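You operate a simulated robot arm through the tools that you are given. There is no shell and no other tool.

You are at the controls of a simulated robot arm. One attempt, no reset.

TASK
Level the laser and bring its line to the 8 cm mark.
Fine: switch it on; both displays must read 0.0.

The check looks at the end state, three seconds after you hand in, the way a careful person would. Anything else that was tipped, shoved, dropped, spilled or broken makes it a failure.

THE ROBOT
A 7-joint arm with a two-finger gripper, fixed in place. Base frame: the origin is at the foot of the arm, x ahead of it, y to its left, z up. Lengths are in mm, angles in rad, forces in N, time in s.
With the tool pointing down near the work surface it reaches from about 300 to 740 mm from the base axis. Its first joint turns from -2.897 to 2.897 rad. Payload 1.71 kg.
Tool frame: the origin (TCP) lies between the finger pads and is the grasp point; the fingertips stand 20 mm ahead of it; z points along the fingers, y is the line along which they close. The gripper opens to 96 mm. The gripper's body begins 113 mm behind the TCP.
Orientation is that of the tool frame in the base frame, as a unit quaternion [w, x, y, z]. With the fingers straight down and closing along the base's y, the tool's x points along the base's -x, its y along +y and its z along -z.

THE INTERFACE
- The arm moves only by the tool apply_moves. Its argument "series" is a list of rows, each a list of 7 numbers: the shift along the base's x, y, z in mm, then the turn, a rotation vector about the base's x, y, z in rad, then the gripper command, from -1 (fully open) to 1 (shut), values between in proportion. In form: [[dx, dy, dz, ax, ay, az, jaw], ...]. A call has 1 to 20 rows; each row shifts and turns the commanded pose from where the row before left it. Rows are played at 5 a second. More than 50 mm and 0.15 rad between two rows, or a gripper value outside its range, and nothing of the call is played. Where a pose cannot be reached the arm comes as near as it can. A force on the tool above 40 N (or 10 N above the force at the start of the call, whichever is more), or a blocked arm, ends the call early, and 0.2 s more pass. Each finger travels about 153 mm/s and halts on what it meets, pressing with about 33 N; the grip force reading is that of the motor and also rises with nothing between the fingers. The clock runs only during rows and for 0.2 s after the last one: add rows that do not move to give the fingers time. The reply holds the time, the measured pose of the TCP, the force on the tool along the base axes, the opening and the grip force, in the units named above and with some noise, with the torque about the TCP (base axes, N m) and any sound that the robot's microphone picked up, and new pictures: "pictures" is both (left out), scene, wrist or none.
- Cameras (640 x 400 px; columns grow to the right, rows downward): "scene" is fixed at [49.4, 498.7, 1493.6]; the picture's right is [-0.68, -0.73, 0.00], its down [-0.32, 0.30, -0.90] and it looks along [0.66, -0.61, -0.44] (base axes); focal length 322 px, centre (320, 200). "wrist" rides on the gripper at [66, 14, -145] in the tool frame; the picture's right is [-0.21, 0.98, 0.00], its down [-0.88, -0.19, -0.44] and it looks along [-0.44, -0.09, 0.90] (tool axes); focal length 275 px, centre (320, 200). There is no depth. A picture from a camera that has moved, and an enlarged one, comes with that camera's place and axes in the base frame and with its lens.
- slide_trunk(by): slides the trunk up (or, below 0, down) by that many mm; the arm rides with it, the base frame stays. It gives what a move gives, with no picture.
- inspect(camera, box): a new picture of the part [left, top, right, bottom] of that camera's present view, enlarged. No time passes.
- close_job(): hands the job in; it is judged then, once.

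Places have to be worked out from the pictures, the camera data and where the tool is seen. Open the gripper and draw the arm clear of the work before you hand the job in, unless the task says otherwise.

The tools are called after "Emit:" as a command line: name --pt "numbers of a row" for each row, then --argument value for the rest, lists and objects as JSON in quotes. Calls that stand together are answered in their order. apply_moves: Moves the arm, as the interface text tells. Its arguments: {"type":"object","properties":{"series":{"type":"array"},"pictures":{"type":"string","enum":["both","scene","wrist","none"]}},"required":["series"]} The other tools are called the same way: slide_trunk (by) slides the trunk up or down; inspect (camera, box) takes an enlarged picture of a part of a camera's view; close_job () hands the job in.

At the start:

```text
t: 0.0
position: [448.0, -263.9, 1165.1]
tool_rot: [0.0, 0.0, 1.0, -0.001]
force: [-1.0, -0.6, -0.6]
ft_torque: [0.0, 0.03, 0.03]
gripper_width: 96.1
grip_force: 0.0
trunk travel left (down, up): [-325.0, 61.0]
```

scene: 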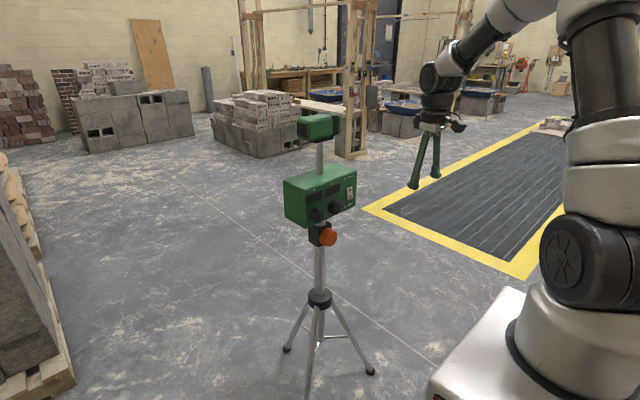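
wrist: 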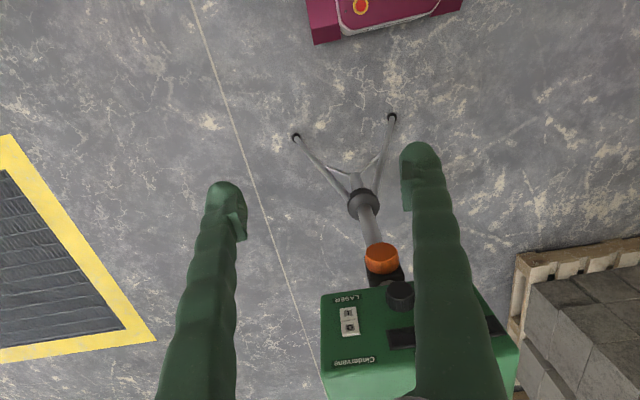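

I see a green laser box on a tripod with two dark knobs, displays, a rocker switch and an orange clamp knob below. I'll look closer at both views before moving.

Emit:
inspect --camera "scene" --box '[270, 100, 370, 260]'

Emit:
inspect --camera "wrist" --box '[300, 230, 540, 400]'

Emit:
inspect --camera "scene" --box '[200, 0, 420, 160]'

```text
2.50 times, centred on (320, 180) of scene
camera zoom: at [49.4, 498.7, 1493.6], right [-0.68, -0.73, 0.0], down [-0.32, 0.3, -0.9], along [0.66, -0.61, -0.44], focal length 805 px, centre (320, 250)
```

zoom: 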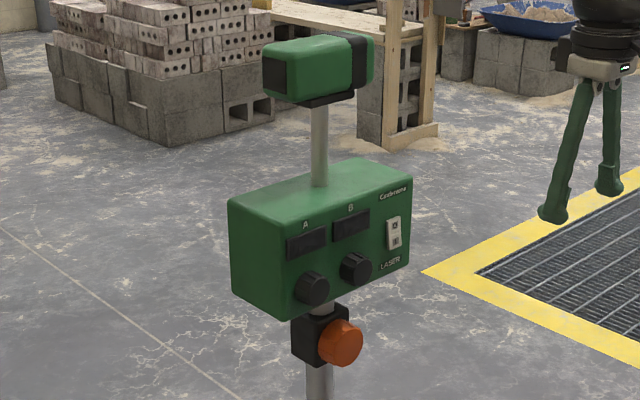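

```text
2.35 times, centred on (420, 315) of wrist
camera zoom: at [385.2, -248.4, 1310.6], right [0.21, 0.98, 0.0], down [0.88, -0.18, 0.44], along [0.43, -0.09, -0.9], focal length 648 px, centre (85, -71)
```

zoom: 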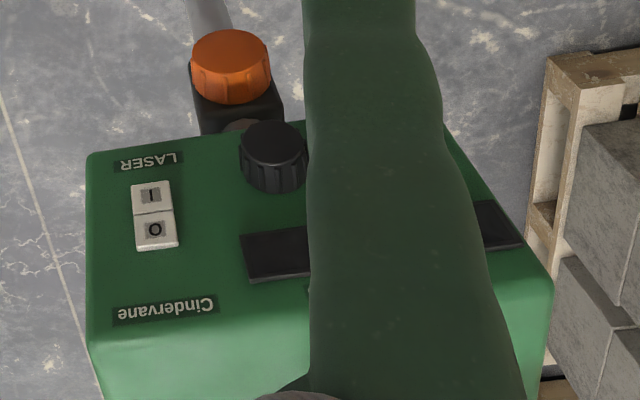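

```text
2.50 times, centred on (310, 80) of scene
camera zoom: at [49.4, 498.7, 1493.6], right [-0.68, -0.73, 0.0], down [-0.32, 0.3, -0.9], along [0.66, -0.61, -0.44], focal length 805 px, centre (345, 500)
```

zoom: 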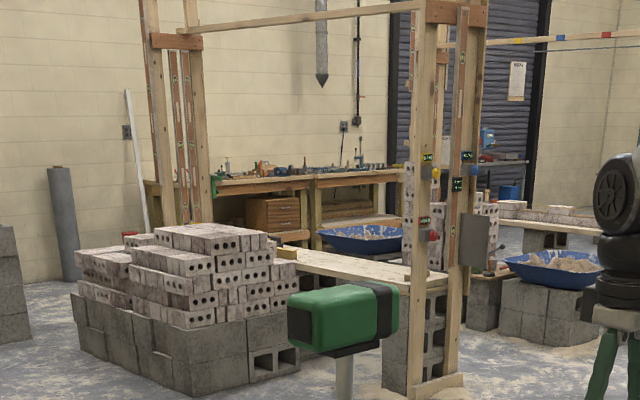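

The switch works out near (740, -280, 1012) and the orange clamp knob near (751, -193, 863), with the panel facing the robot (-x). The head's dark window seems to face +y, so I look there for a scale.

Emit:
inspect --camera "scene" --box '[0, 120, 120, 400]'

Emit:
inspect --camera "scene" --box '[290, 100, 350, 140]'

Emit:
inspect --camera "scene" --box '[0, 60, 220, 200]'

Emit:
inspect --camera "scene" --box '[330, 30, 420, 120]'

Emit:
inspect --camera "scene" --box '[290, 150, 360, 250]'

Emit:
inspect --camera "scene" --box '[270, 240, 390, 400]'

```text
1.43 times, centred on (60, 260) of scene
camera zoom: at [49.4, 498.7, 1493.6], right [-0.68, -0.73, 0.0], down [-0.32, 0.3, -0.9], along [0.66, -0.61, -0.44], focal length 460 px, centre (691, 114)
```

zoom: 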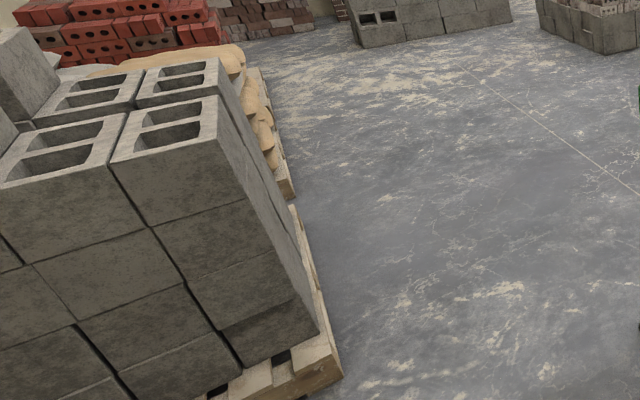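

```text
10.00 times, centred on (320, 120) of scene
camera zoom: at [49.4, 498.7, 1493.6], right [-0.68, -0.73, 0.0], down [-0.32, 0.3, -0.9], along [0.66, -0.61, -0.44], focal length 3221 px, centre (320, 1000)
```

zoom: 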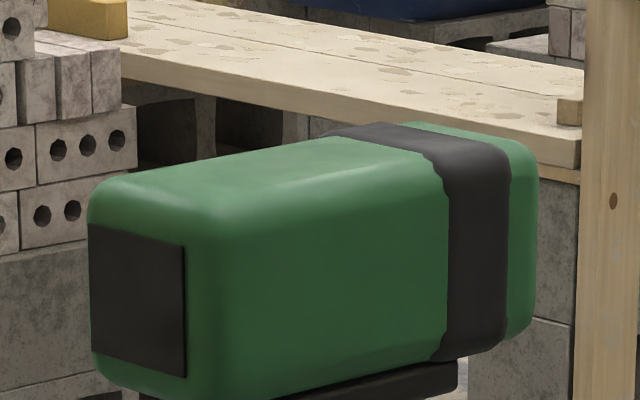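

```text
2.86 times, centred on (110, 130) of scene
camera zoom: at [49.4, 498.7, 1493.6], right [-0.68, -0.73, 0.0], down [-0.32, 0.3, -0.9], along [0.66, -0.61, -0.44], focal length 920 px, centre (920, 400)
```

zoom: 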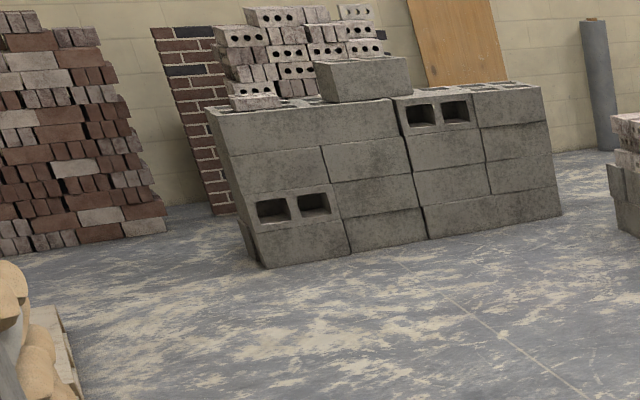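

```text
4.44 times, centred on (375, 75) of scene
camera zoom: at [49.4, 498.7, 1493.6], right [-0.68, -0.73, 0.0], down [-0.32, 0.3, -0.9], along [0.66, -0.61, -0.44], focal length 1431 px, centre (76, 756)
```

zoom: 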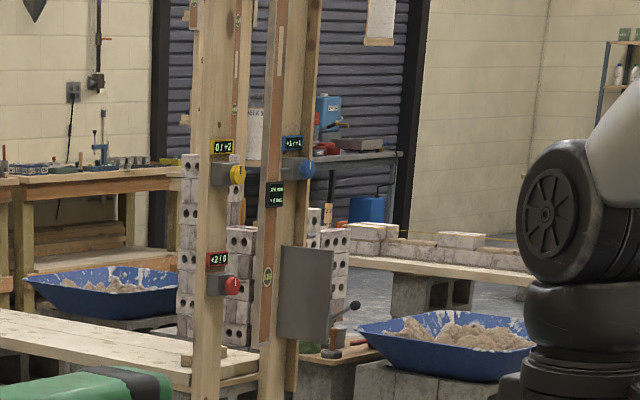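

```text
4.00 times, centred on (325, 200) of scene
camera zoom: at [49.4, 498.7, 1493.6], right [-0.68, -0.73, 0.0], down [-0.32, 0.3, -0.9], along [0.66, -0.61, -0.44], focal length 1288 px, centre (300, 200)
```

zoom: 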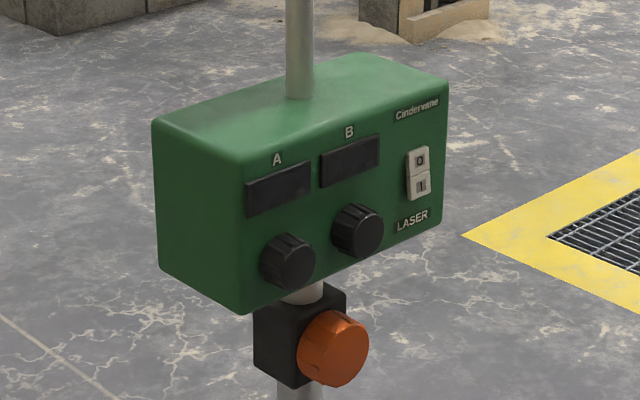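

```text
2.50 times, centred on (330, 320) of scene
camera zoom: at [49.4, 498.7, 1493.6], right [-0.68, -0.73, 0.0], down [-0.32, 0.3, -0.9], along [0.66, -0.61, -0.44], focal length 805 px, centre (295, -100)
```

zoom: 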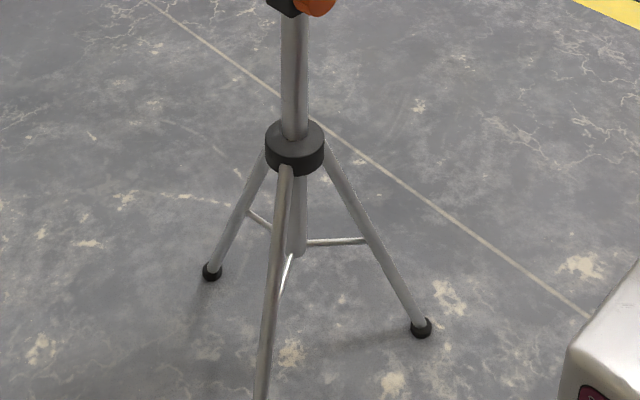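

No scale is visible yet, so the target is probably off to the +y side. I'll tilt the tool forward (fingers along +x), well short of the panel at x≈740, to face the panel.

Emit:
apply_moves --pt "5 0 0 0 -0.1428 0 -1" --pt "5 0 0 0 -0.1428 0 -1" --pt "5 0 0 0 -0.1428 0 -1" --pt "5 0 0 0 -0.1428 0 -1" --pt "5 0 0 0 -0.1428 0 -1" --pt "5 0 0 0 -0.1428 0 -1" --pt "5 0 0 0 -0.1428 0 -1" --pt "5 0 0 0 -0.1428 0 -1" --pt "5 0 0 0 -0.1428 0 -1" --pt "5 0 0 0 -0.1428 0 -1" --pt "5 0 0 0 -0.1428 0 -1" --pt "0 0 0 0 0 0 -1"

```text
t: 2.6
position: [486.3, -263.0, 1169.9]
tool_rot: [0.712, 0.0, 0.702, 0.0]
force: [-0.1, 0.6, 0.2]
ft_torque: [0.02, 0.03, 0.02]
gripper_width: 96.1
grip_force: 0.1
trunk travel left (down, up): [-325.0, 61.0]
camera wrist: at [344.3, -247.4, 1104.3], right [0.0, 0.98, 0.21], down [-0.46, -0.18, 0.87], along [0.89, -0.09, 0.45], focal length 275 px, centre (320, 200)
```

scene: 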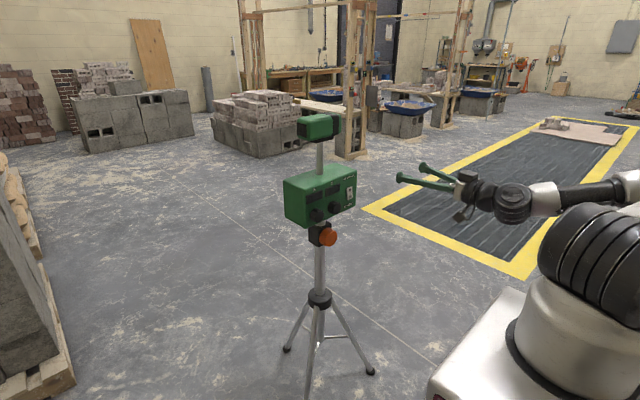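
wrist: 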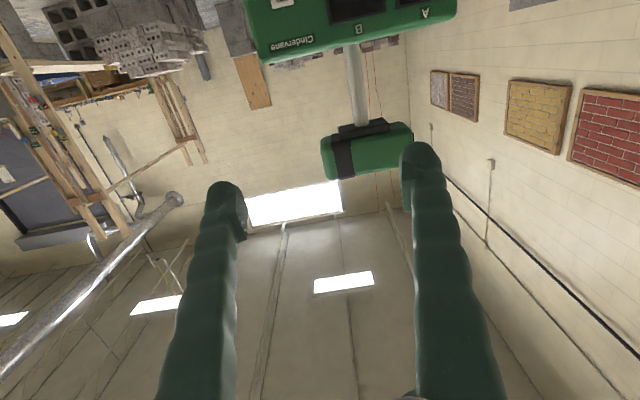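

The panel and head are seen upside down from below; the head's window is on its +y end. I'll roll the hand about its forward axis so the camera gets above it, checking if the joint limit allows this.

Emit:
apply_moves --pt "0 0 0 0.1428 0 0 -1" --pt "0 0 0 0.1428 0 0 -1" --pt "0 0 0 0.1428 0 0 -1" --pt "0 0 0 0.1428 0 0 -1" --pt "0 0 0 0.1428 0 0 -1" --pt "0 0 0 0.1428 0 0 -1" --pt "0 0 0 0.1428 0 0 -1" --pt "0 0 0 0.1428 0 0 -1" --pt "0 0 0 0.1428 0 0 -1" --pt "0 0 0 0.1428 0 0 -1" --pt "0 0 0 0.1428 0 0 -1" --pt "0 0 0 0 0 0 -1"

```text
t: 5.2
position: [485.8, -263.2, 1170.1]
tool_rot: [0.503, 0.503, 0.497, 0.496]
force: [-0.3, -0.1, -0.6]
ft_torque: [-0.03, -0.02, -0.02]
gripper_width: 95.9
grip_force: 0.1
trunk travel left (down, up): [-325.0, 61.0]
camera wrist: at [344.0, -194.3, 1186.4], right [0.0, -0.21, 0.98], down [-0.46, -0.87, -0.18], along [0.89, -0.45, -0.09], focal length 275 px, centre (320, 200)
```

scene: 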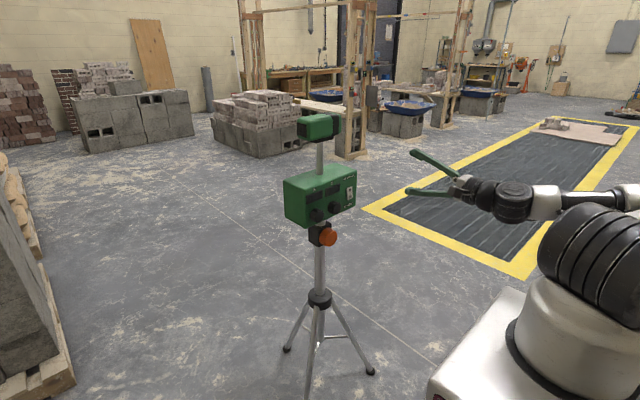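
wrist: 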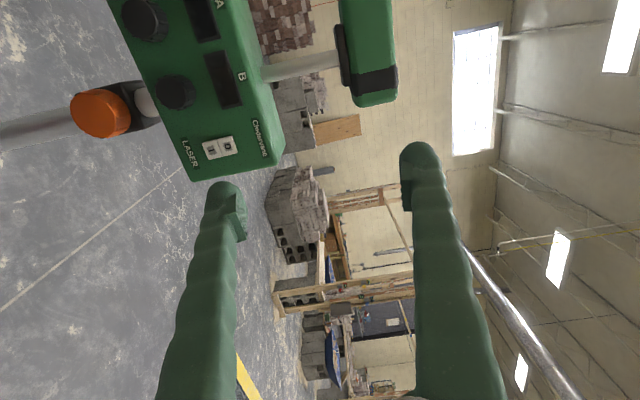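

That worked; I'll continue rolling another quarter turn to put the camera above.

Emit:
apply_moves --pt "0 0 0 0.1428 0 0 -1" --pt "0 0 0 0.1428 0 0 -1" --pt "0 0 0 0.1428 0 0 -1" --pt "0 0 0 0.1428 0 0 -1" --pt "0 0 0 0.1428 0 0 -1" --pt "0 0 0 0.1428 0 0 -1" --pt "0 0 0 0.1428 0 0 -1" --pt "0 0 0 0.1428 0 0 -1" --pt "0 0 0 0.1428 0 0 -1" --pt "0 0 0 0.1428 0 0 -1" --pt "0 0 0 0.1428 0 0 -1" --pt "0 0 0 0 0 0 -1"

```text
t: 7.8
position: [485.7, -263.3, 1170.7]
tool_rot: [-0.001, 0.713, 0.0, 0.701]
force: [0.7, -1.2, 0.1]
ft_torque: [0.01, 0.02, -0.04]
gripper_width: 96.1
grip_force: 0.1
trunk travel left (down, up): [-325.0, 61.0]
camera wrist: at [343.8, -276.6, 1239.9], right [0.0, -0.98, -0.21], down [-0.46, 0.19, -0.87], along [0.89, 0.09, -0.45], focal length 275 px, centre (320, 200)
```

scene: 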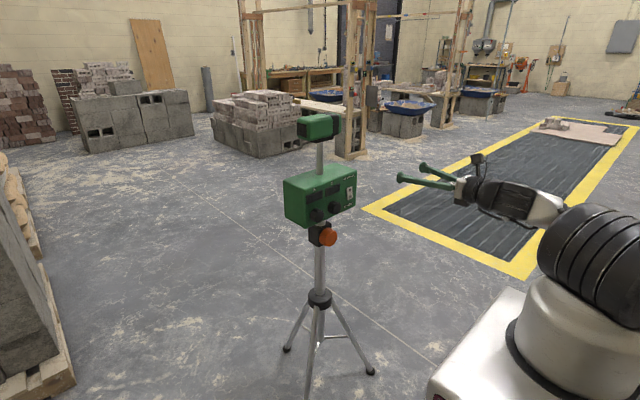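
wrist: 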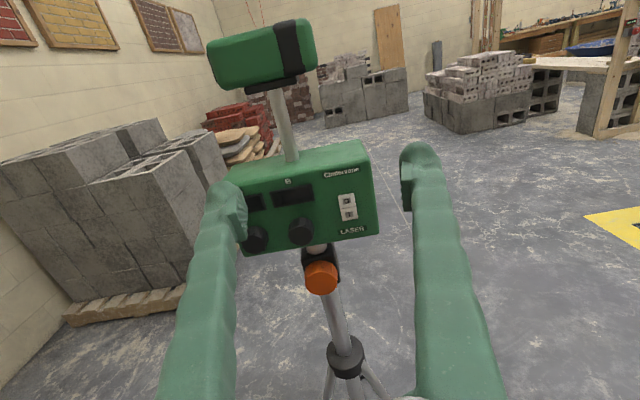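

The camera is now upright above the hand. I'll yaw left to look along +y where the beam should go, to find the scale.

Emit:
apply_moves --pt "0 0 0 0 0 0.14 -1" --pt "0 0 0 0 0 0.14 -1" --pt "0 0 0 0 0 0.14 -1" --pt "0 0 0 0 0 0.14 -1" --pt "0 0 0 0 0 0.14 -1" --pt "0 0 0 0 0 0.14 -1" --pt "0 0 0 0 0 0.14 -1" --pt "0 0 0 0 0 0.14 -1" --pt "0 0 0 0 0 0 -1"

```text
t: 9.8
position: [485.2, -263.5, 1170.3]
tool_rot: [-0.373, 0.604, 0.379, 0.594]
force: [0.2, 0.9, 0.1]
ft_torque: [-0.04, 0.03, -0.01]
gripper_width: 95.9
grip_force: 0.1
trunk travel left (down, up): [-325.0, 61.0]
camera wrist: at [436.8, -398.6, 1240.6], right [0.88, -0.43, -0.21], down [-0.37, -0.33, -0.87], along [0.3, 0.84, -0.45], focal length 275 px, centre (320, 200)
```

scene: 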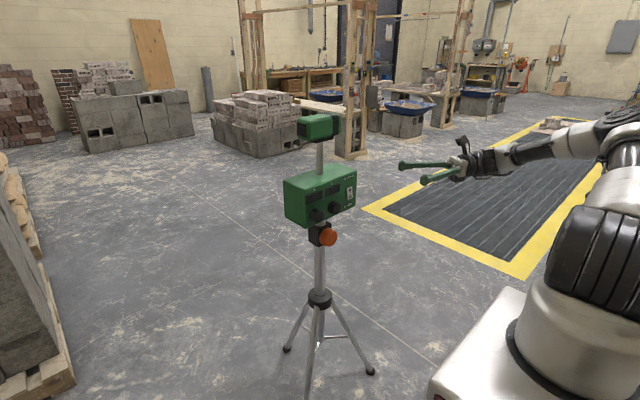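
wrist: 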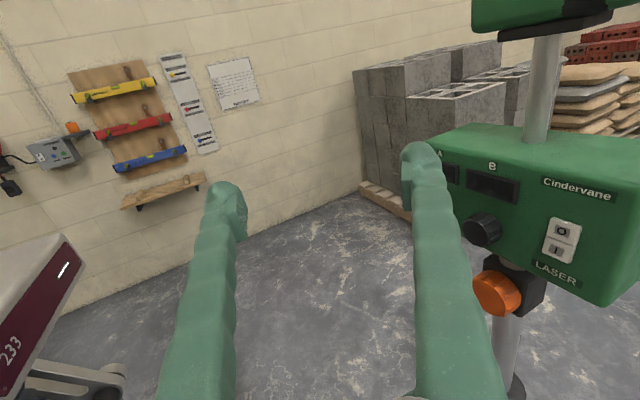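

There are sheets of paper on the wall toward +y; I zoom in on those and on the wall region near the beam.

Emit:
inspect --camera "wrist" --box '[150, 40, 270, 160]'

Emit:
inspect --camera "wrist" --box '[240, 0, 480, 110]'

Emit:
inspect --camera "wrist" --box '[430, 120, 640, 320]'

```text
3.33 times, centred on (210, 100) of wrist
camera zoom: at [436.8, -398.6, 1240.6], right [0.88, -0.43, -0.21], down [-0.37, -0.33, -0.87], along [0.3, 0.84, -0.45], focal length 918 px, centre (687, 533)
```

zoom: 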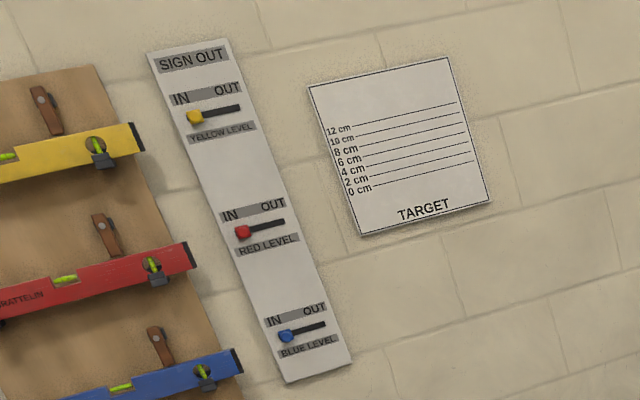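

```text
2.67 times, centred on (360, 55) of wrist
camera zoom: at [436.8, -398.6, 1240.6], right [0.88, -0.43, -0.21], down [-0.37, -0.33, -0.87], along [0.3, 0.84, -0.45], focal length 734 px, centre (213, 587)
```

zoom: 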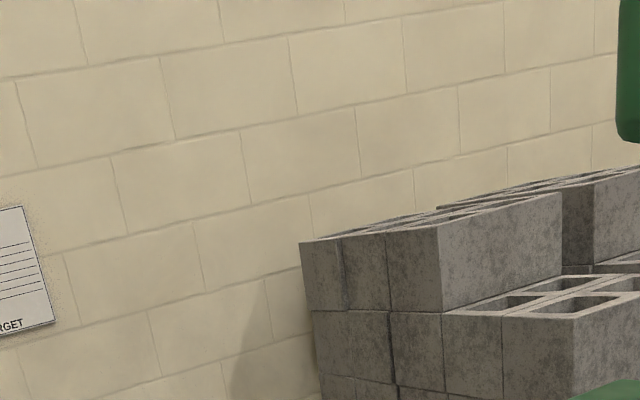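

```text
2.00 times, centred on (535, 220) of wrist
camera zoom: at [436.8, -398.6, 1240.6], right [0.88, -0.43, -0.21], down [-0.37, -0.33, -0.87], along [0.3, 0.84, -0.45], focal length 551 px, centre (-110, 160)
```

zoom: 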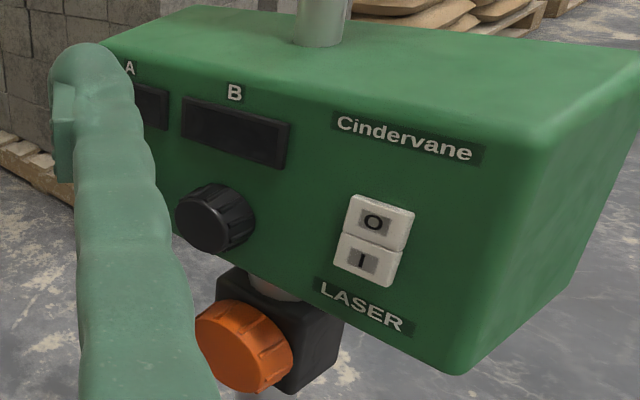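

The TARGET sheet with the 0–12 cm marks is on the +y wall, and the switch has O above and I below. I'll yaw back and approach the panel, closing the gripper to use as a poker.

Emit:
apply_moves --pt "0 0 -10 0 0 -0.14 -1" --pt "0 0 -10 0 0 -0.14 -1" --pt "0 0 -10 0 0 -0.14 -1" --pt "0 0 -10 0 0 -0.14 -1" --pt "0 0 -10 0 0 -0.14 -1" --pt "0 0 -10 0 0 -0.14 -1" --pt "5 0 -20 0 0 -0.14 1" --pt "5 0 -20 0 0 -0.14 1" --pt "15 0 -20 0 -0.017 0 1" --pt "15 0 -20 0 0 0 1" --pt "0 0 0 0 0 0 1"

```text
t: 12.2
position: [522.6, -264.0, 1043.5]
tool_rot: [-0.017, 0.702, 0.018, 0.712]
force: [0.4, -0.2, 0.0]
ft_torque: [0.02, 0.02, -0.04]
gripper_width: 0.0
grip_force: 29.3
out of reach, approached as far as the arm can: row 7
trunk travel left (down, up): [-325.0, 61.0]
camera wrist: at [379.4, -284.9, 1108.1], right [0.05, -0.98, -0.2], down [-0.44, 0.16, -0.88], along [0.9, 0.14, -0.42], focal length 275 px, centre (320, 200)
```

scene: 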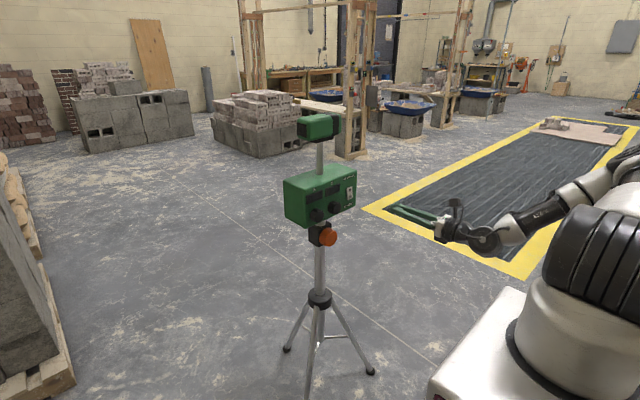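
wrist: 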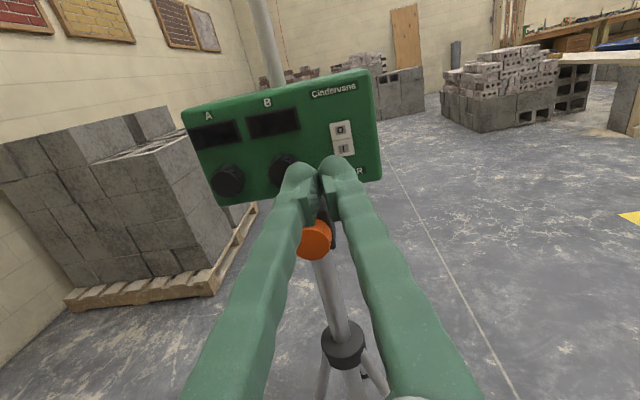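

The hand is closed at (523, -264, 1044) but got close to a reach limit with a small leftover yaw. The shoulder sits high above the work, so I'll lower the trunk 150 mm (nothing is beneath the tool there).

Emit:
slide_trunk --by -150

```text
t: 13.9
position: [522.2, -264.7, 893.2]
tool_rot: [-0.017, 0.702, 0.018, 0.712]
force: [0.2, 0.0, 0.4]
ft_torque: [0.01, -0.01, 0.0]
gripper_width: 0.0
grip_force: 29.3
trunk travel left (down, up): [-175.0, 211.0]
```

Next I raise the hand to the switch's height, square it up and bring it to x≈600 for a closer look.

Emit:
apply_moves --pt "0 -5 30 0 0.014 -0.05 1" --pt "10 -5 30 0 0 0 1" --pt "10 0 30 0 0 0 1" --pt "20 0 20 0 0 0 1" --pt "30 0 0 0 0 0 1" --pt "0 0 0 0 0 0 1"

```text
t: 15.3
position: [595.4, -276.5, 1002.8]
tool_rot: [0.001, 0.707, -0.001, 0.707]
force: [1.6, 0.1, 0.3]
ft_torque: [0.0, -0.02, 0.01]
gripper_width: 0.0
grip_force: 29.4
trunk travel left (down, up): [-175.0, 211.0]
camera wrist: at [452.1, -289.2, 1071.0], right [0.0, -0.98, -0.21], down [-0.44, 0.18, -0.88], along [0.9, 0.09, -0.44], focal length 275 px, centre (320, 200)
```

scene: 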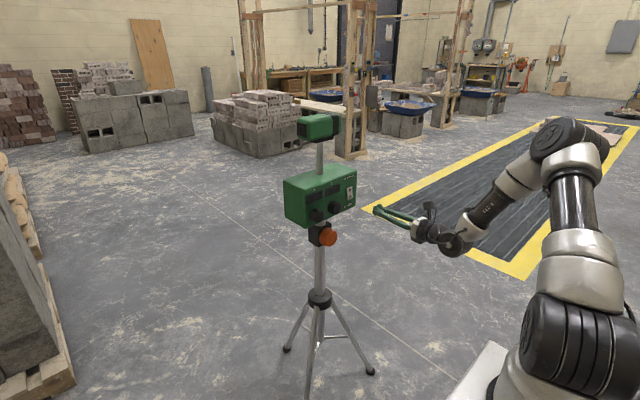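
wrist: 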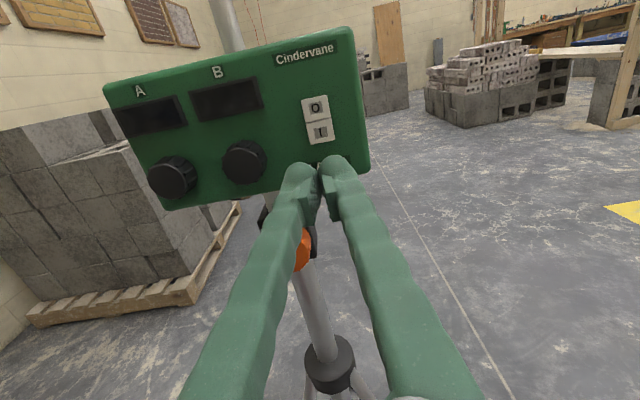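

I'm square to the panel at (595, -277, 1003). I'll take a zoom here, then another after shifting straight up, to triangulate the panel depth well.

Emit:
inspect --camera "wrist" --box '[100, 20, 380, 220]'

Emit:
apply_moves --pt "0 0 40 0 0 0 1" --pt "0 0 40 0 0 0 1" --pt "0 0 0 0 0 0 1" --pt "0 0 0 0 0 0 1" --pictures "wrist"

Emit:
inspect --camera "wrist" --box '[100, 100, 380, 300]'

```text
2.00 times, centred on (240, 120) of wrist
camera zoom: at [452.1, -289.2, 1071.0], right [0.0, -0.98, -0.21], down [-0.44, 0.18, -0.88], along [0.9, 0.09, -0.44], focal length 551 px, centre (480, 360)
```

zoom: 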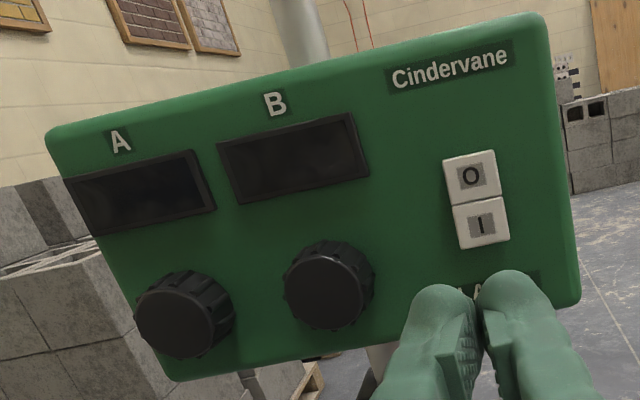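

```text
t: 16.4
position: [593.3, -273.6, 1082.7]
tool_rot: [0.0, 0.708, 0.001, 0.706]
force: [0.3, -0.4, 0.1]
ft_torque: [0.02, 0.02, 0.0]
gripper_width: 0.0
grip_force: 29.8
trunk travel left (down, up): [-175.0, 211.0]
camera wrist: at [449.5, -286.4, 1149.6], right [0.0, -0.98, -0.21], down [-0.45, 0.18, -0.88], along [0.9, 0.09, -0.44], focal length 275 px, centre (320, 200)
```

wrist: 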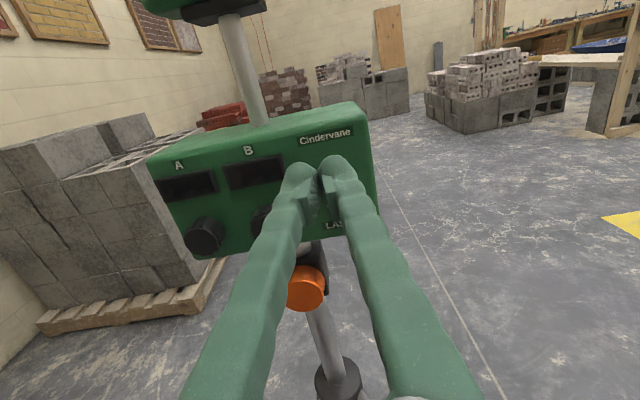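

```text
2.00 times, centred on (240, 200) of wrist
camera zoom: at [449.5, -286.4, 1149.6], right [0.0, -0.98, -0.21], down [-0.45, 0.18, -0.88], along [0.9, 0.09, -0.44], focal length 551 px, centre (480, 200)
```

zoom: 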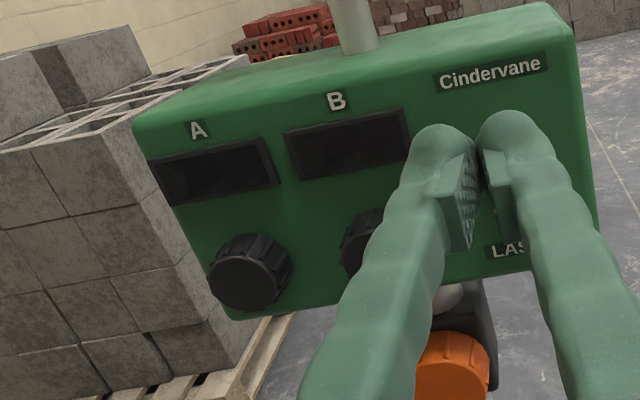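

Triangulation gives the panel face at x≈736, the I half of the switch at (730, -277, 1010), knob B at (714, -195, 996) and knob A at (714, -114, 997). I line the closed fingertips up with the I half and stop just short.

Emit:
apply_moves --pt "0 -3 -35 0 0 0 1" --pt "0 0 -40 0 0 0 1" --pt "40 0 0 0 0 0 1" --pt "40 0 0 0 0 0 1" --pt "17 0 0 0 0 0 1" --pt "0 0 0 0 0 0 1"

Emit:
inspect --camera "scene" --box '[280, 150, 400, 250]'

```text
t: 17.8
position: [692.5, -276.8, 1008.7]
tool_rot: [0.0, 0.708, 0.001, 0.707]
force: [0.1, -0.6, -0.6]
ft_torque: [0.02, 0.04, 0.01]
gripper_width: 0.0
grip_force: 29.8
trunk travel left (down, up): [-175.0, 211.0]
camera wrist: at [548.6, -290.3, 1076.2], right [0.0, -0.98, -0.2], down [-0.45, 0.18, -0.88], along [0.9, 0.09, -0.44], focal length 275 px, centre (320, 200)
```

scene: 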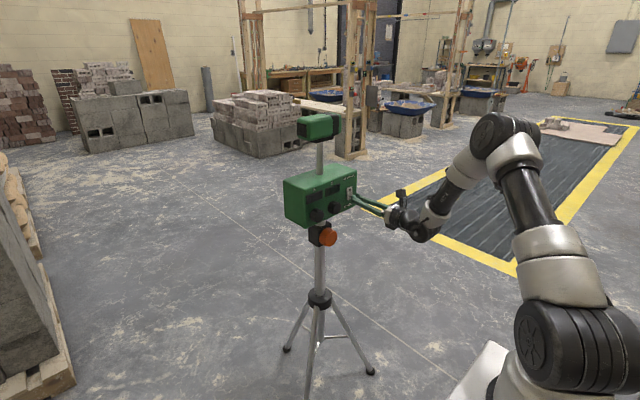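
wrist: 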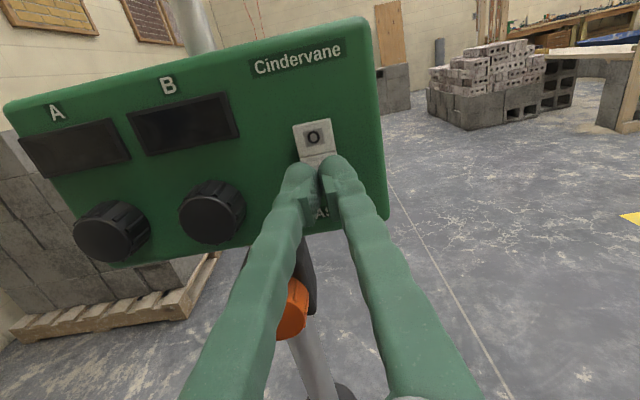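

```text
4.00 times, centred on (340, 200) of scene
camera zoom: at [49.4, 498.7, 1493.6], right [-0.68, -0.73, 0.0], down [-0.32, 0.3, -0.9], along [0.66, -0.61, -0.44], focal length 1288 px, centre (240, 200)
```

zoom: 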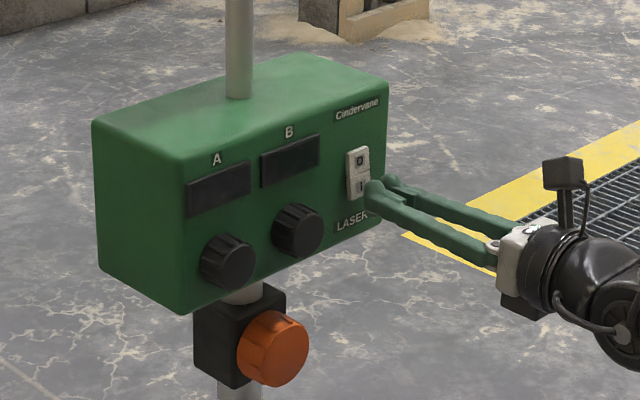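

The tips sit over the I half with a little gap. I'll press forward in small steps.

Emit:
apply_moves --pt "3 0 0 0 0 0 1" --pt "3 0 0 0 0 0 1" --pt "3 0 0 0 0 0 1" --pt "3 0 0 0 0 0 1" --pt "2 0 0 0 0 0 1"

Emit:
inspect --camera "scene" --box '[280, 150, 400, 250]'

```text
t: 18.9
position: [703.9, -277.9, 1006.7]
tool_rot: [0.0, 0.708, 0.001, 0.706]
force: [0.7, 0.7, 0.1]
ft_torque: [-0.02, 0.02, -0.02]
gripper_width: 0.1
grip_force: 29.6
trunk travel left (down, up): [-175.0, 211.0]
camera wrist: at [561.0, -290.9, 1074.6], right [0.0, -0.98, -0.21], down [-0.45, 0.18, -0.88], along [0.9, 0.09, -0.44], focal length 275 px, centre (320, 200)
```

scene: 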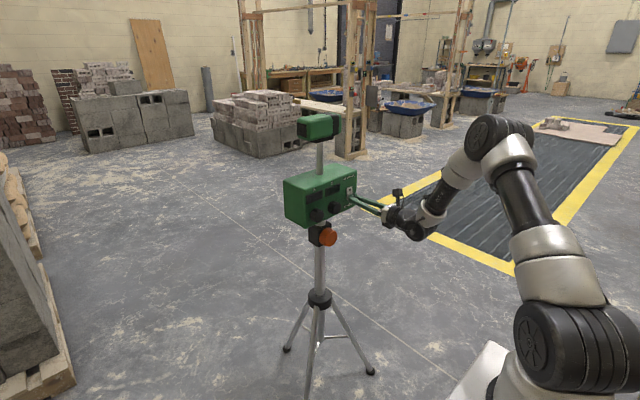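
wrist: 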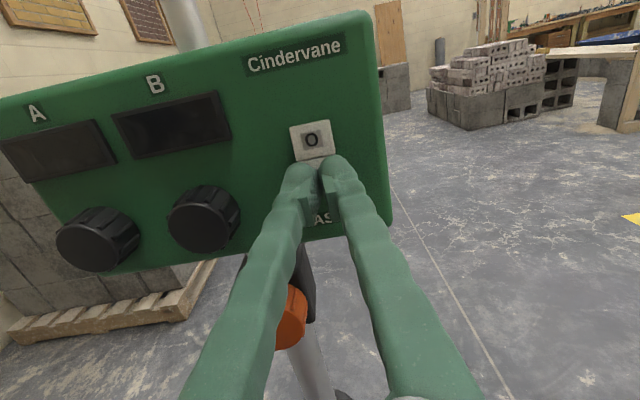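

```text
4.00 times, centred on (340, 200) of scene
camera zoom: at [49.4, 498.7, 1493.6], right [-0.68, -0.73, 0.0], down [-0.32, 0.3, -0.9], along [0.66, -0.61, -0.44], focal length 1288 px, centre (240, 200)
```

zoom: 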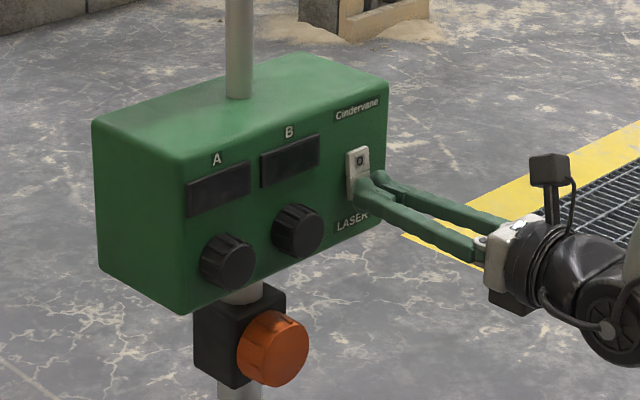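

No contact force yet at x=704 (tips at 724). I continue in 2 mm steps.

Emit:
apply_moves --pt "2 0 1 0 0 0 1" --pt "2 0 0 0 0 0 1" --pt "2 0 0 0 0 0 1" --pt "2 0 0 0 0 0 1" --pictures "wrist"

Emit:
inspect --camera "scene" --box '[280, 150, 400, 250]'

```text
t: 19.9
position: [709.0, -278.4, 1008.9]
tool_rot: [0.0, 0.707, 0.0, 0.707]
force: [-25.3, 5.5, -1.9]
ft_torque: [-0.1, -0.06, 0.08]
gripper_width: 5.7
grip_force: 29.0
trunk travel left (down, up): [-175.0, 211.0]
camera wrist: at [565.6, -290.7, 1075.6], right [0.0, -0.98, -0.2], down [-0.45, 0.18, -0.88], along [0.9, 0.09, -0.44], focal length 275 px, centre (320, 200)
```

wrist: 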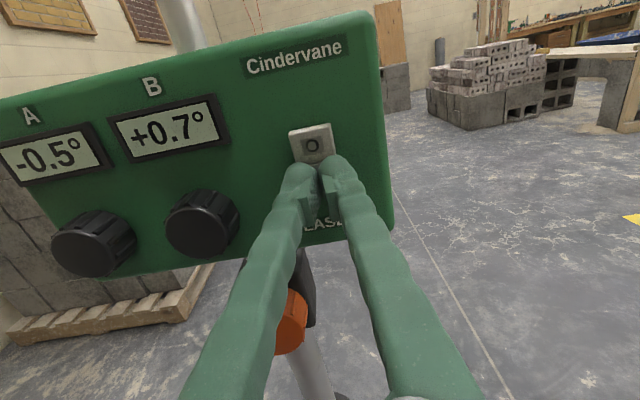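

```text
4.00 times, centred on (340, 200) of scene
camera zoom: at [49.4, 498.7, 1493.6], right [-0.68, -0.73, 0.0], down [-0.32, 0.3, -0.9], along [0.66, -0.61, -0.44], focal length 1288 px, centre (240, 200)
```

zoom: 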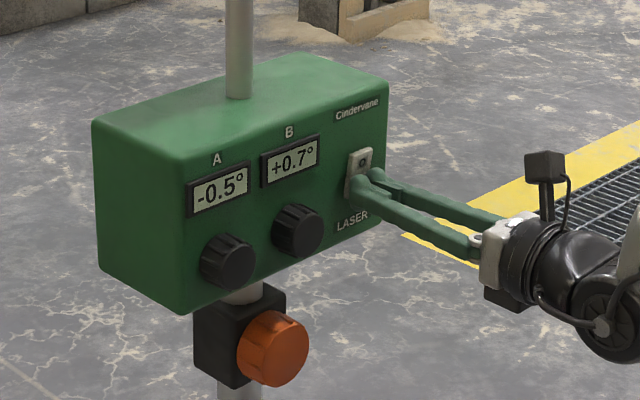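

The laser is on: A reads -0.5°, B reads +0.7°. I back off, shift over in front of knob B with the gripper part open, and look.

Emit:
apply_moves --pt "-30 0 0 0 0 0 1" --pt "-40 0 0 0 0 0 1" --pt "-10 40 -6 0 0 0 1" --pt "0 43 -6 0 0 0 -0.45" --pt "0 0 0 0 0 0 -0.45" --pt "0 0 0 0 0 0 -0.45" --pt "0 0 0 0 0 0 -0.45"

Emit:
inspect --camera "wrist" --box '[160, 60, 480, 260]'

Emit:
inspect --camera "scene" --box '[280, 100, 400, 250]'

```text
t: 21.6
position: [633.9, -199.4, 995.4]
tool_rot: [0.0, 0.708, 0.002, 0.707]
force: [0.1, -0.7, 0.9]
ft_torque: [0.02, 0.0, 0.01]
gripper_width: 69.5
grip_force: 0.1
trunk travel left (down, up): [-175.0, 211.0]
camera wrist: at [490.0, -211.5, 1063.0], right [0.0, -0.98, -0.2], down [-0.45, 0.18, -0.88], along [0.9, 0.09, -0.44], focal length 275 px, centre (320, 200)
```

scene: 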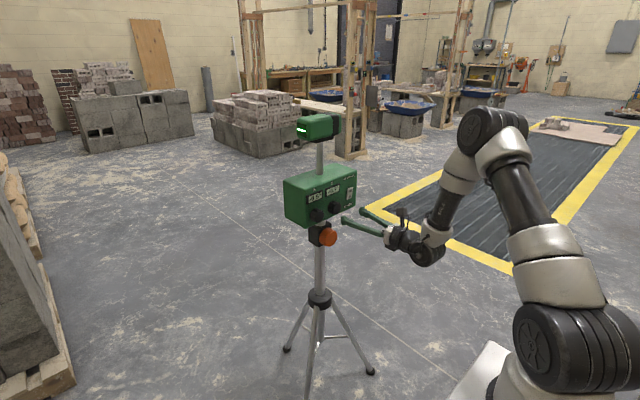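
wrist: 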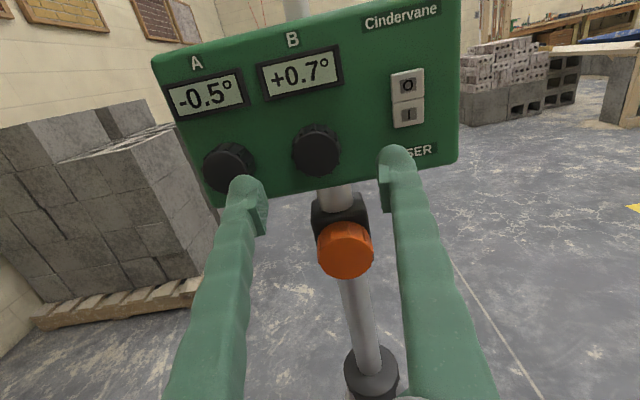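

```text
2.00 times, centred on (320, 160) of wrist
camera zoom: at [490.0, -211.5, 1063.0], right [0.0, -0.98, -0.2], down [-0.45, 0.18, -0.88], along [0.9, 0.09, -0.44], focal length 551 px, centre (320, 280)
```

zoom: 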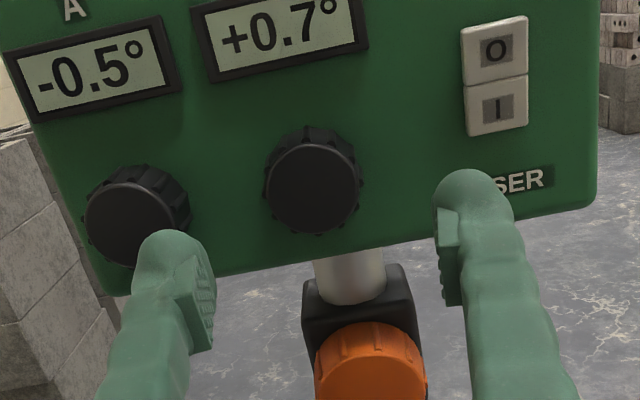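

```text
2.67 times, centred on (340, 175) of scene
camera zoom: at [49.4, 498.7, 1493.6], right [-0.68, -0.73, 0.0], down [-0.32, 0.3, -0.9], along [0.66, -0.61, -0.44], focal length 859 px, centre (267, 267)
```

zoom: 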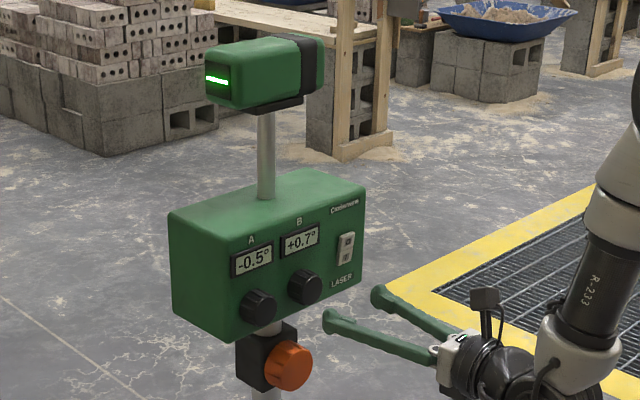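

Knob B's face centre solves to about (714, -194, 997). I'll slide straight in with the fingers straddling it, and check before gripping.

Emit:
apply_moves --pt "0 5.4 1.6 0 0 0 -0.45" --pt "30 0 0 0 0 0 -0.45" --pt "25 0 0 0 0 0 -0.45" --pt "12 0 0 0 0 0 -0.45" --pt "8 0 0 0 0 0 -0.45" --pt "0 0 0 0 0 0 -0.45" --pt "0 0 0 0 0 0 -0.45"

Emit:
inspect --camera "wrist" --box '[160, 60, 480, 260]'

Emit:
inspect --camera "scene" --box '[290, 170, 390, 240]'

```text
t: 23.1
position: [706.3, -190.5, 997.3]
tool_rot: [0.0, 0.707, 0.001, 0.707]
force: [-0.1, -0.4, -0.5]
ft_torque: [-0.01, -0.01, 0.0]
gripper_width: 69.6
grip_force: 0.1
trunk travel left (down, up): [-175.0, 211.0]
camera wrist: at [563.8, -203.6, 1065.5], right [0.0, -0.98, -0.21], down [-0.45, 0.18, -0.88], along [0.9, 0.09, -0.44], focal length 275 px, centre (320, 200)
```

scene: 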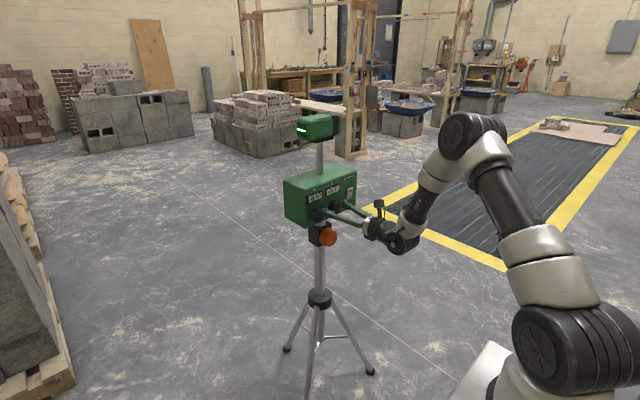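
wrist: 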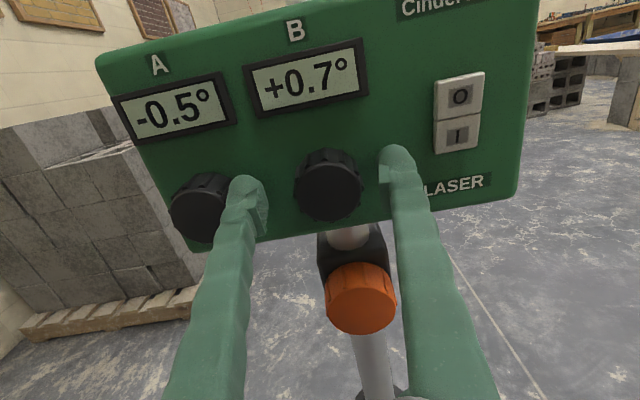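

```text
2.00 times, centred on (320, 160) of wrist
camera zoom: at [563.8, -203.6, 1065.5], right [0.0, -0.98, -0.21], down [-0.45, 0.18, -0.88], along [0.9, 0.09, -0.44], focal length 551 px, centre (320, 280)
```

zoom: 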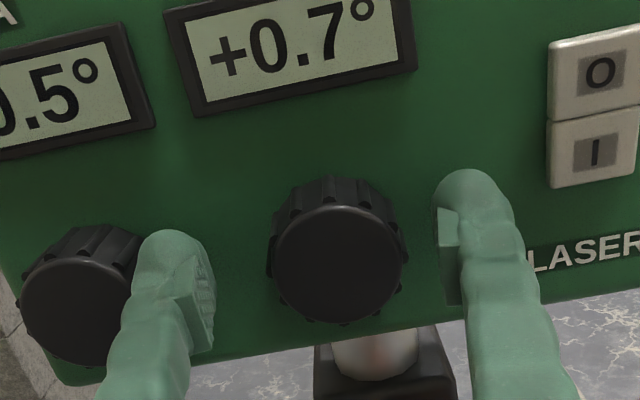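

```text
5.71 times, centred on (340, 205) of scene
camera zoom: at [49.4, 498.7, 1493.6], right [-0.68, -0.73, 0.0], down [-0.32, 0.3, -0.9], along [0.66, -0.61, -0.44], focal length 1840 px, centre (206, 171)
```

zoom: 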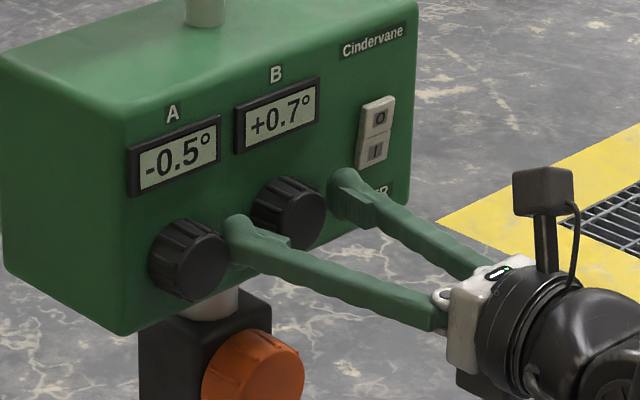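

The fingers are about 4 mm too far toward +y relative to the knob, so I recentre, go in 4 mm more, and close on the knob.

Emit:
apply_moves --pt "0 -3.7 0 0 0 0 -0.45" --pt "4 0 0 0 0 0 -0.45" --pt "0 0 0 0 0 0 -0.2" --pt "0 0 0 0 0 0 -0.05" --pt "0 0 0 0 0 0 0.05" --pt "0 0 0 0 0 0 0.2" --pt "0 0 0 0 0 0 0.3"

Emit:
inspect --camera "wrist" --box '[160, 60, 480, 260]'

```text
t: 24.8
position: [710.7, -194.9, 998.7]
tool_rot: [0.002, 0.708, 0.0, 0.706]
force: [0.1, -2.4, 0.8]
ft_torque: [-0.04, 0.02, -0.04]
gripper_width: 39.5
grip_force: 35.0
trunk travel left (down, up): [-175.0, 211.0]
camera wrist: at [567.2, -208.0, 1065.7], right [0.0, -0.98, -0.2], down [-0.45, 0.18, -0.88], along [0.9, 0.09, -0.44], focal length 275 px, centre (320, 200)
```

scene: 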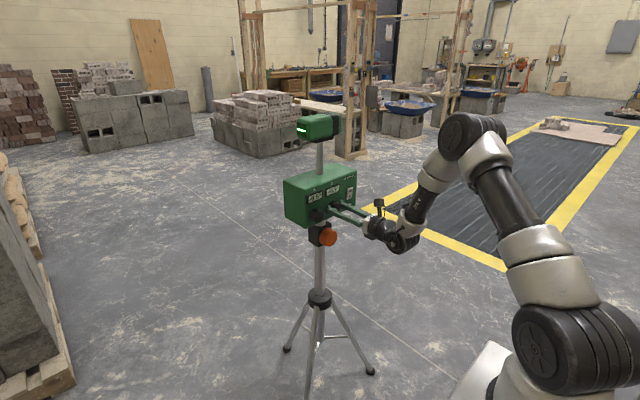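
wrist: 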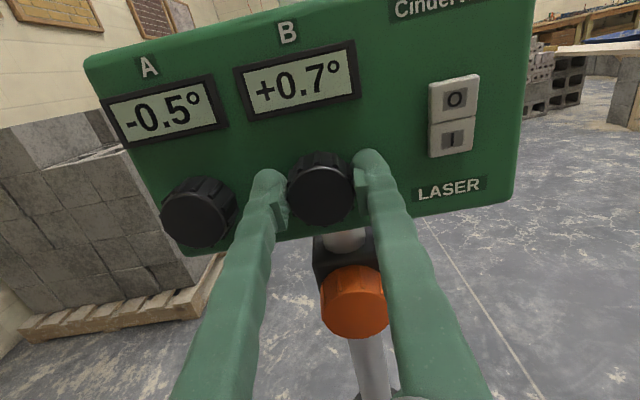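

```text
2.00 times, centred on (320, 160) of wrist
camera zoom: at [567.2, -208.0, 1065.7], right [0.0, -0.98, -0.2], down [-0.45, 0.18, -0.88], along [0.9, 0.09, -0.44], focal length 551 px, centre (320, 280)
```

zoom: 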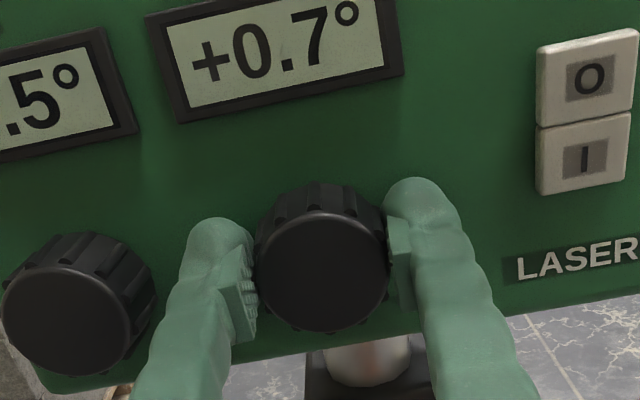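

The knob is gripped at 39.5 mm with almost no side force. I turn a small amount clockwise (+x axis) to learn the direction and sensitivity.

Emit:
apply_moves --pt "0 0 0 0.07 0 0 0.3" --pt "0 0 0 0.07 0 0 0.3" --pt "0 0 0 0 0 0 0.3" --pictures "wrist"

```text
t: 25.6
position: [710.6, -195.1, 998.6]
tool_rot: [-0.049, 0.706, -0.049, 0.705]
force: [-3.1, -4.5, 0.1]
ft_torque: [-0.01, 0.08, -0.09]
gripper_width: 39.4
grip_force: 34.9
trunk travel left (down, up): [-175.0, 211.0]
camera wrist: at [567.2, -217.5, 1063.2], right [0.0, -0.94, -0.34], down [-0.45, 0.31, -0.84], along [0.9, 0.15, -0.42], focal length 275 px, centre (320, 200)
```

wrist: 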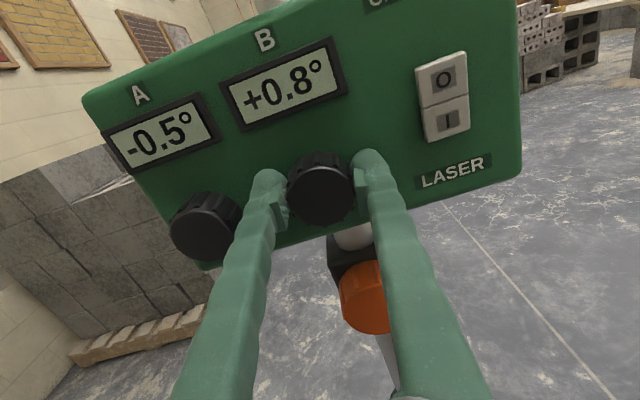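

Clockwise raises B (about 0.1° per 0.14 rad). I turn counter-clockwise 0.7 rad and check.

Emit:
apply_moves --pt "0 0 0 -0.1 0 0 0.3" --pt "0 0 0 -0.1 0 0 0.3" --pt "0 0 0 -0.1 0 0 0.3" --pt "0 0 0 -0.1 0 0 0.3" --pt "0 0 0 -0.1 0 0 0.3" --pt "0 0 0 -0.1 0 0 0.3" --pt "0 0 0 -0.1 0 0 0.3" --pt "0 0 0 0 0 0 0.3"

Emit:
inspect --camera "scene" --box '[290, 170, 390, 240]'

```text
t: 27.4
position: [710.6, -192.7, 997.8]
tool_rot: [0.195, 0.68, 0.197, 0.678]
force: [-7.4, -1.2, -5.0]
ft_torque: [0.01, 0.06, -0.03]
gripper_width: 39.5
grip_force: 35.4
trunk travel left (down, up): [-175.0, 211.0]
camera wrist: at [567.3, -169.2, 1062.7], right [0.0, -0.94, 0.35], down [-0.45, -0.31, -0.84], along [0.89, -0.15, -0.42], focal length 275 px, centre (320, 200)
```

scene: 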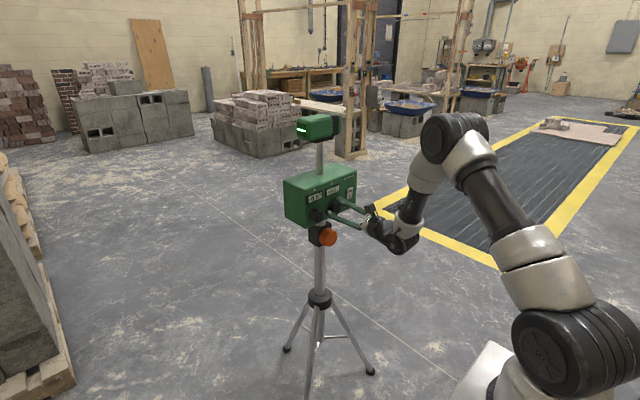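
wrist: 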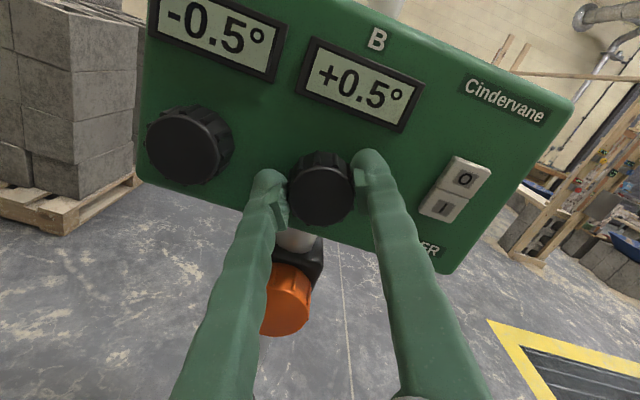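

```text
5.71 times, centred on (340, 205) of scene
camera zoom: at [49.4, 498.7, 1493.6], right [-0.68, -0.73, 0.0], down [-0.32, 0.3, -0.9], along [0.66, -0.61, -0.44], focal length 1840 px, centre (206, 171)
```

zoom: 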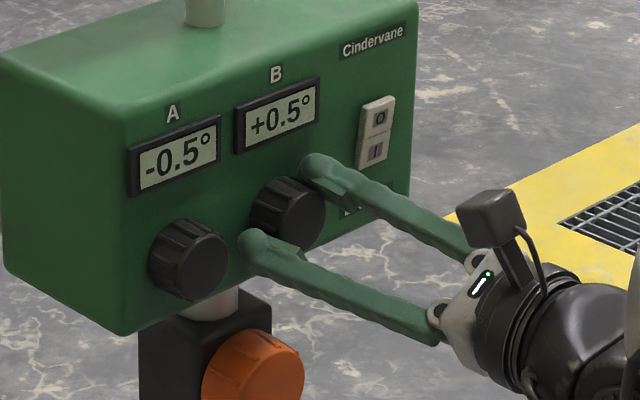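

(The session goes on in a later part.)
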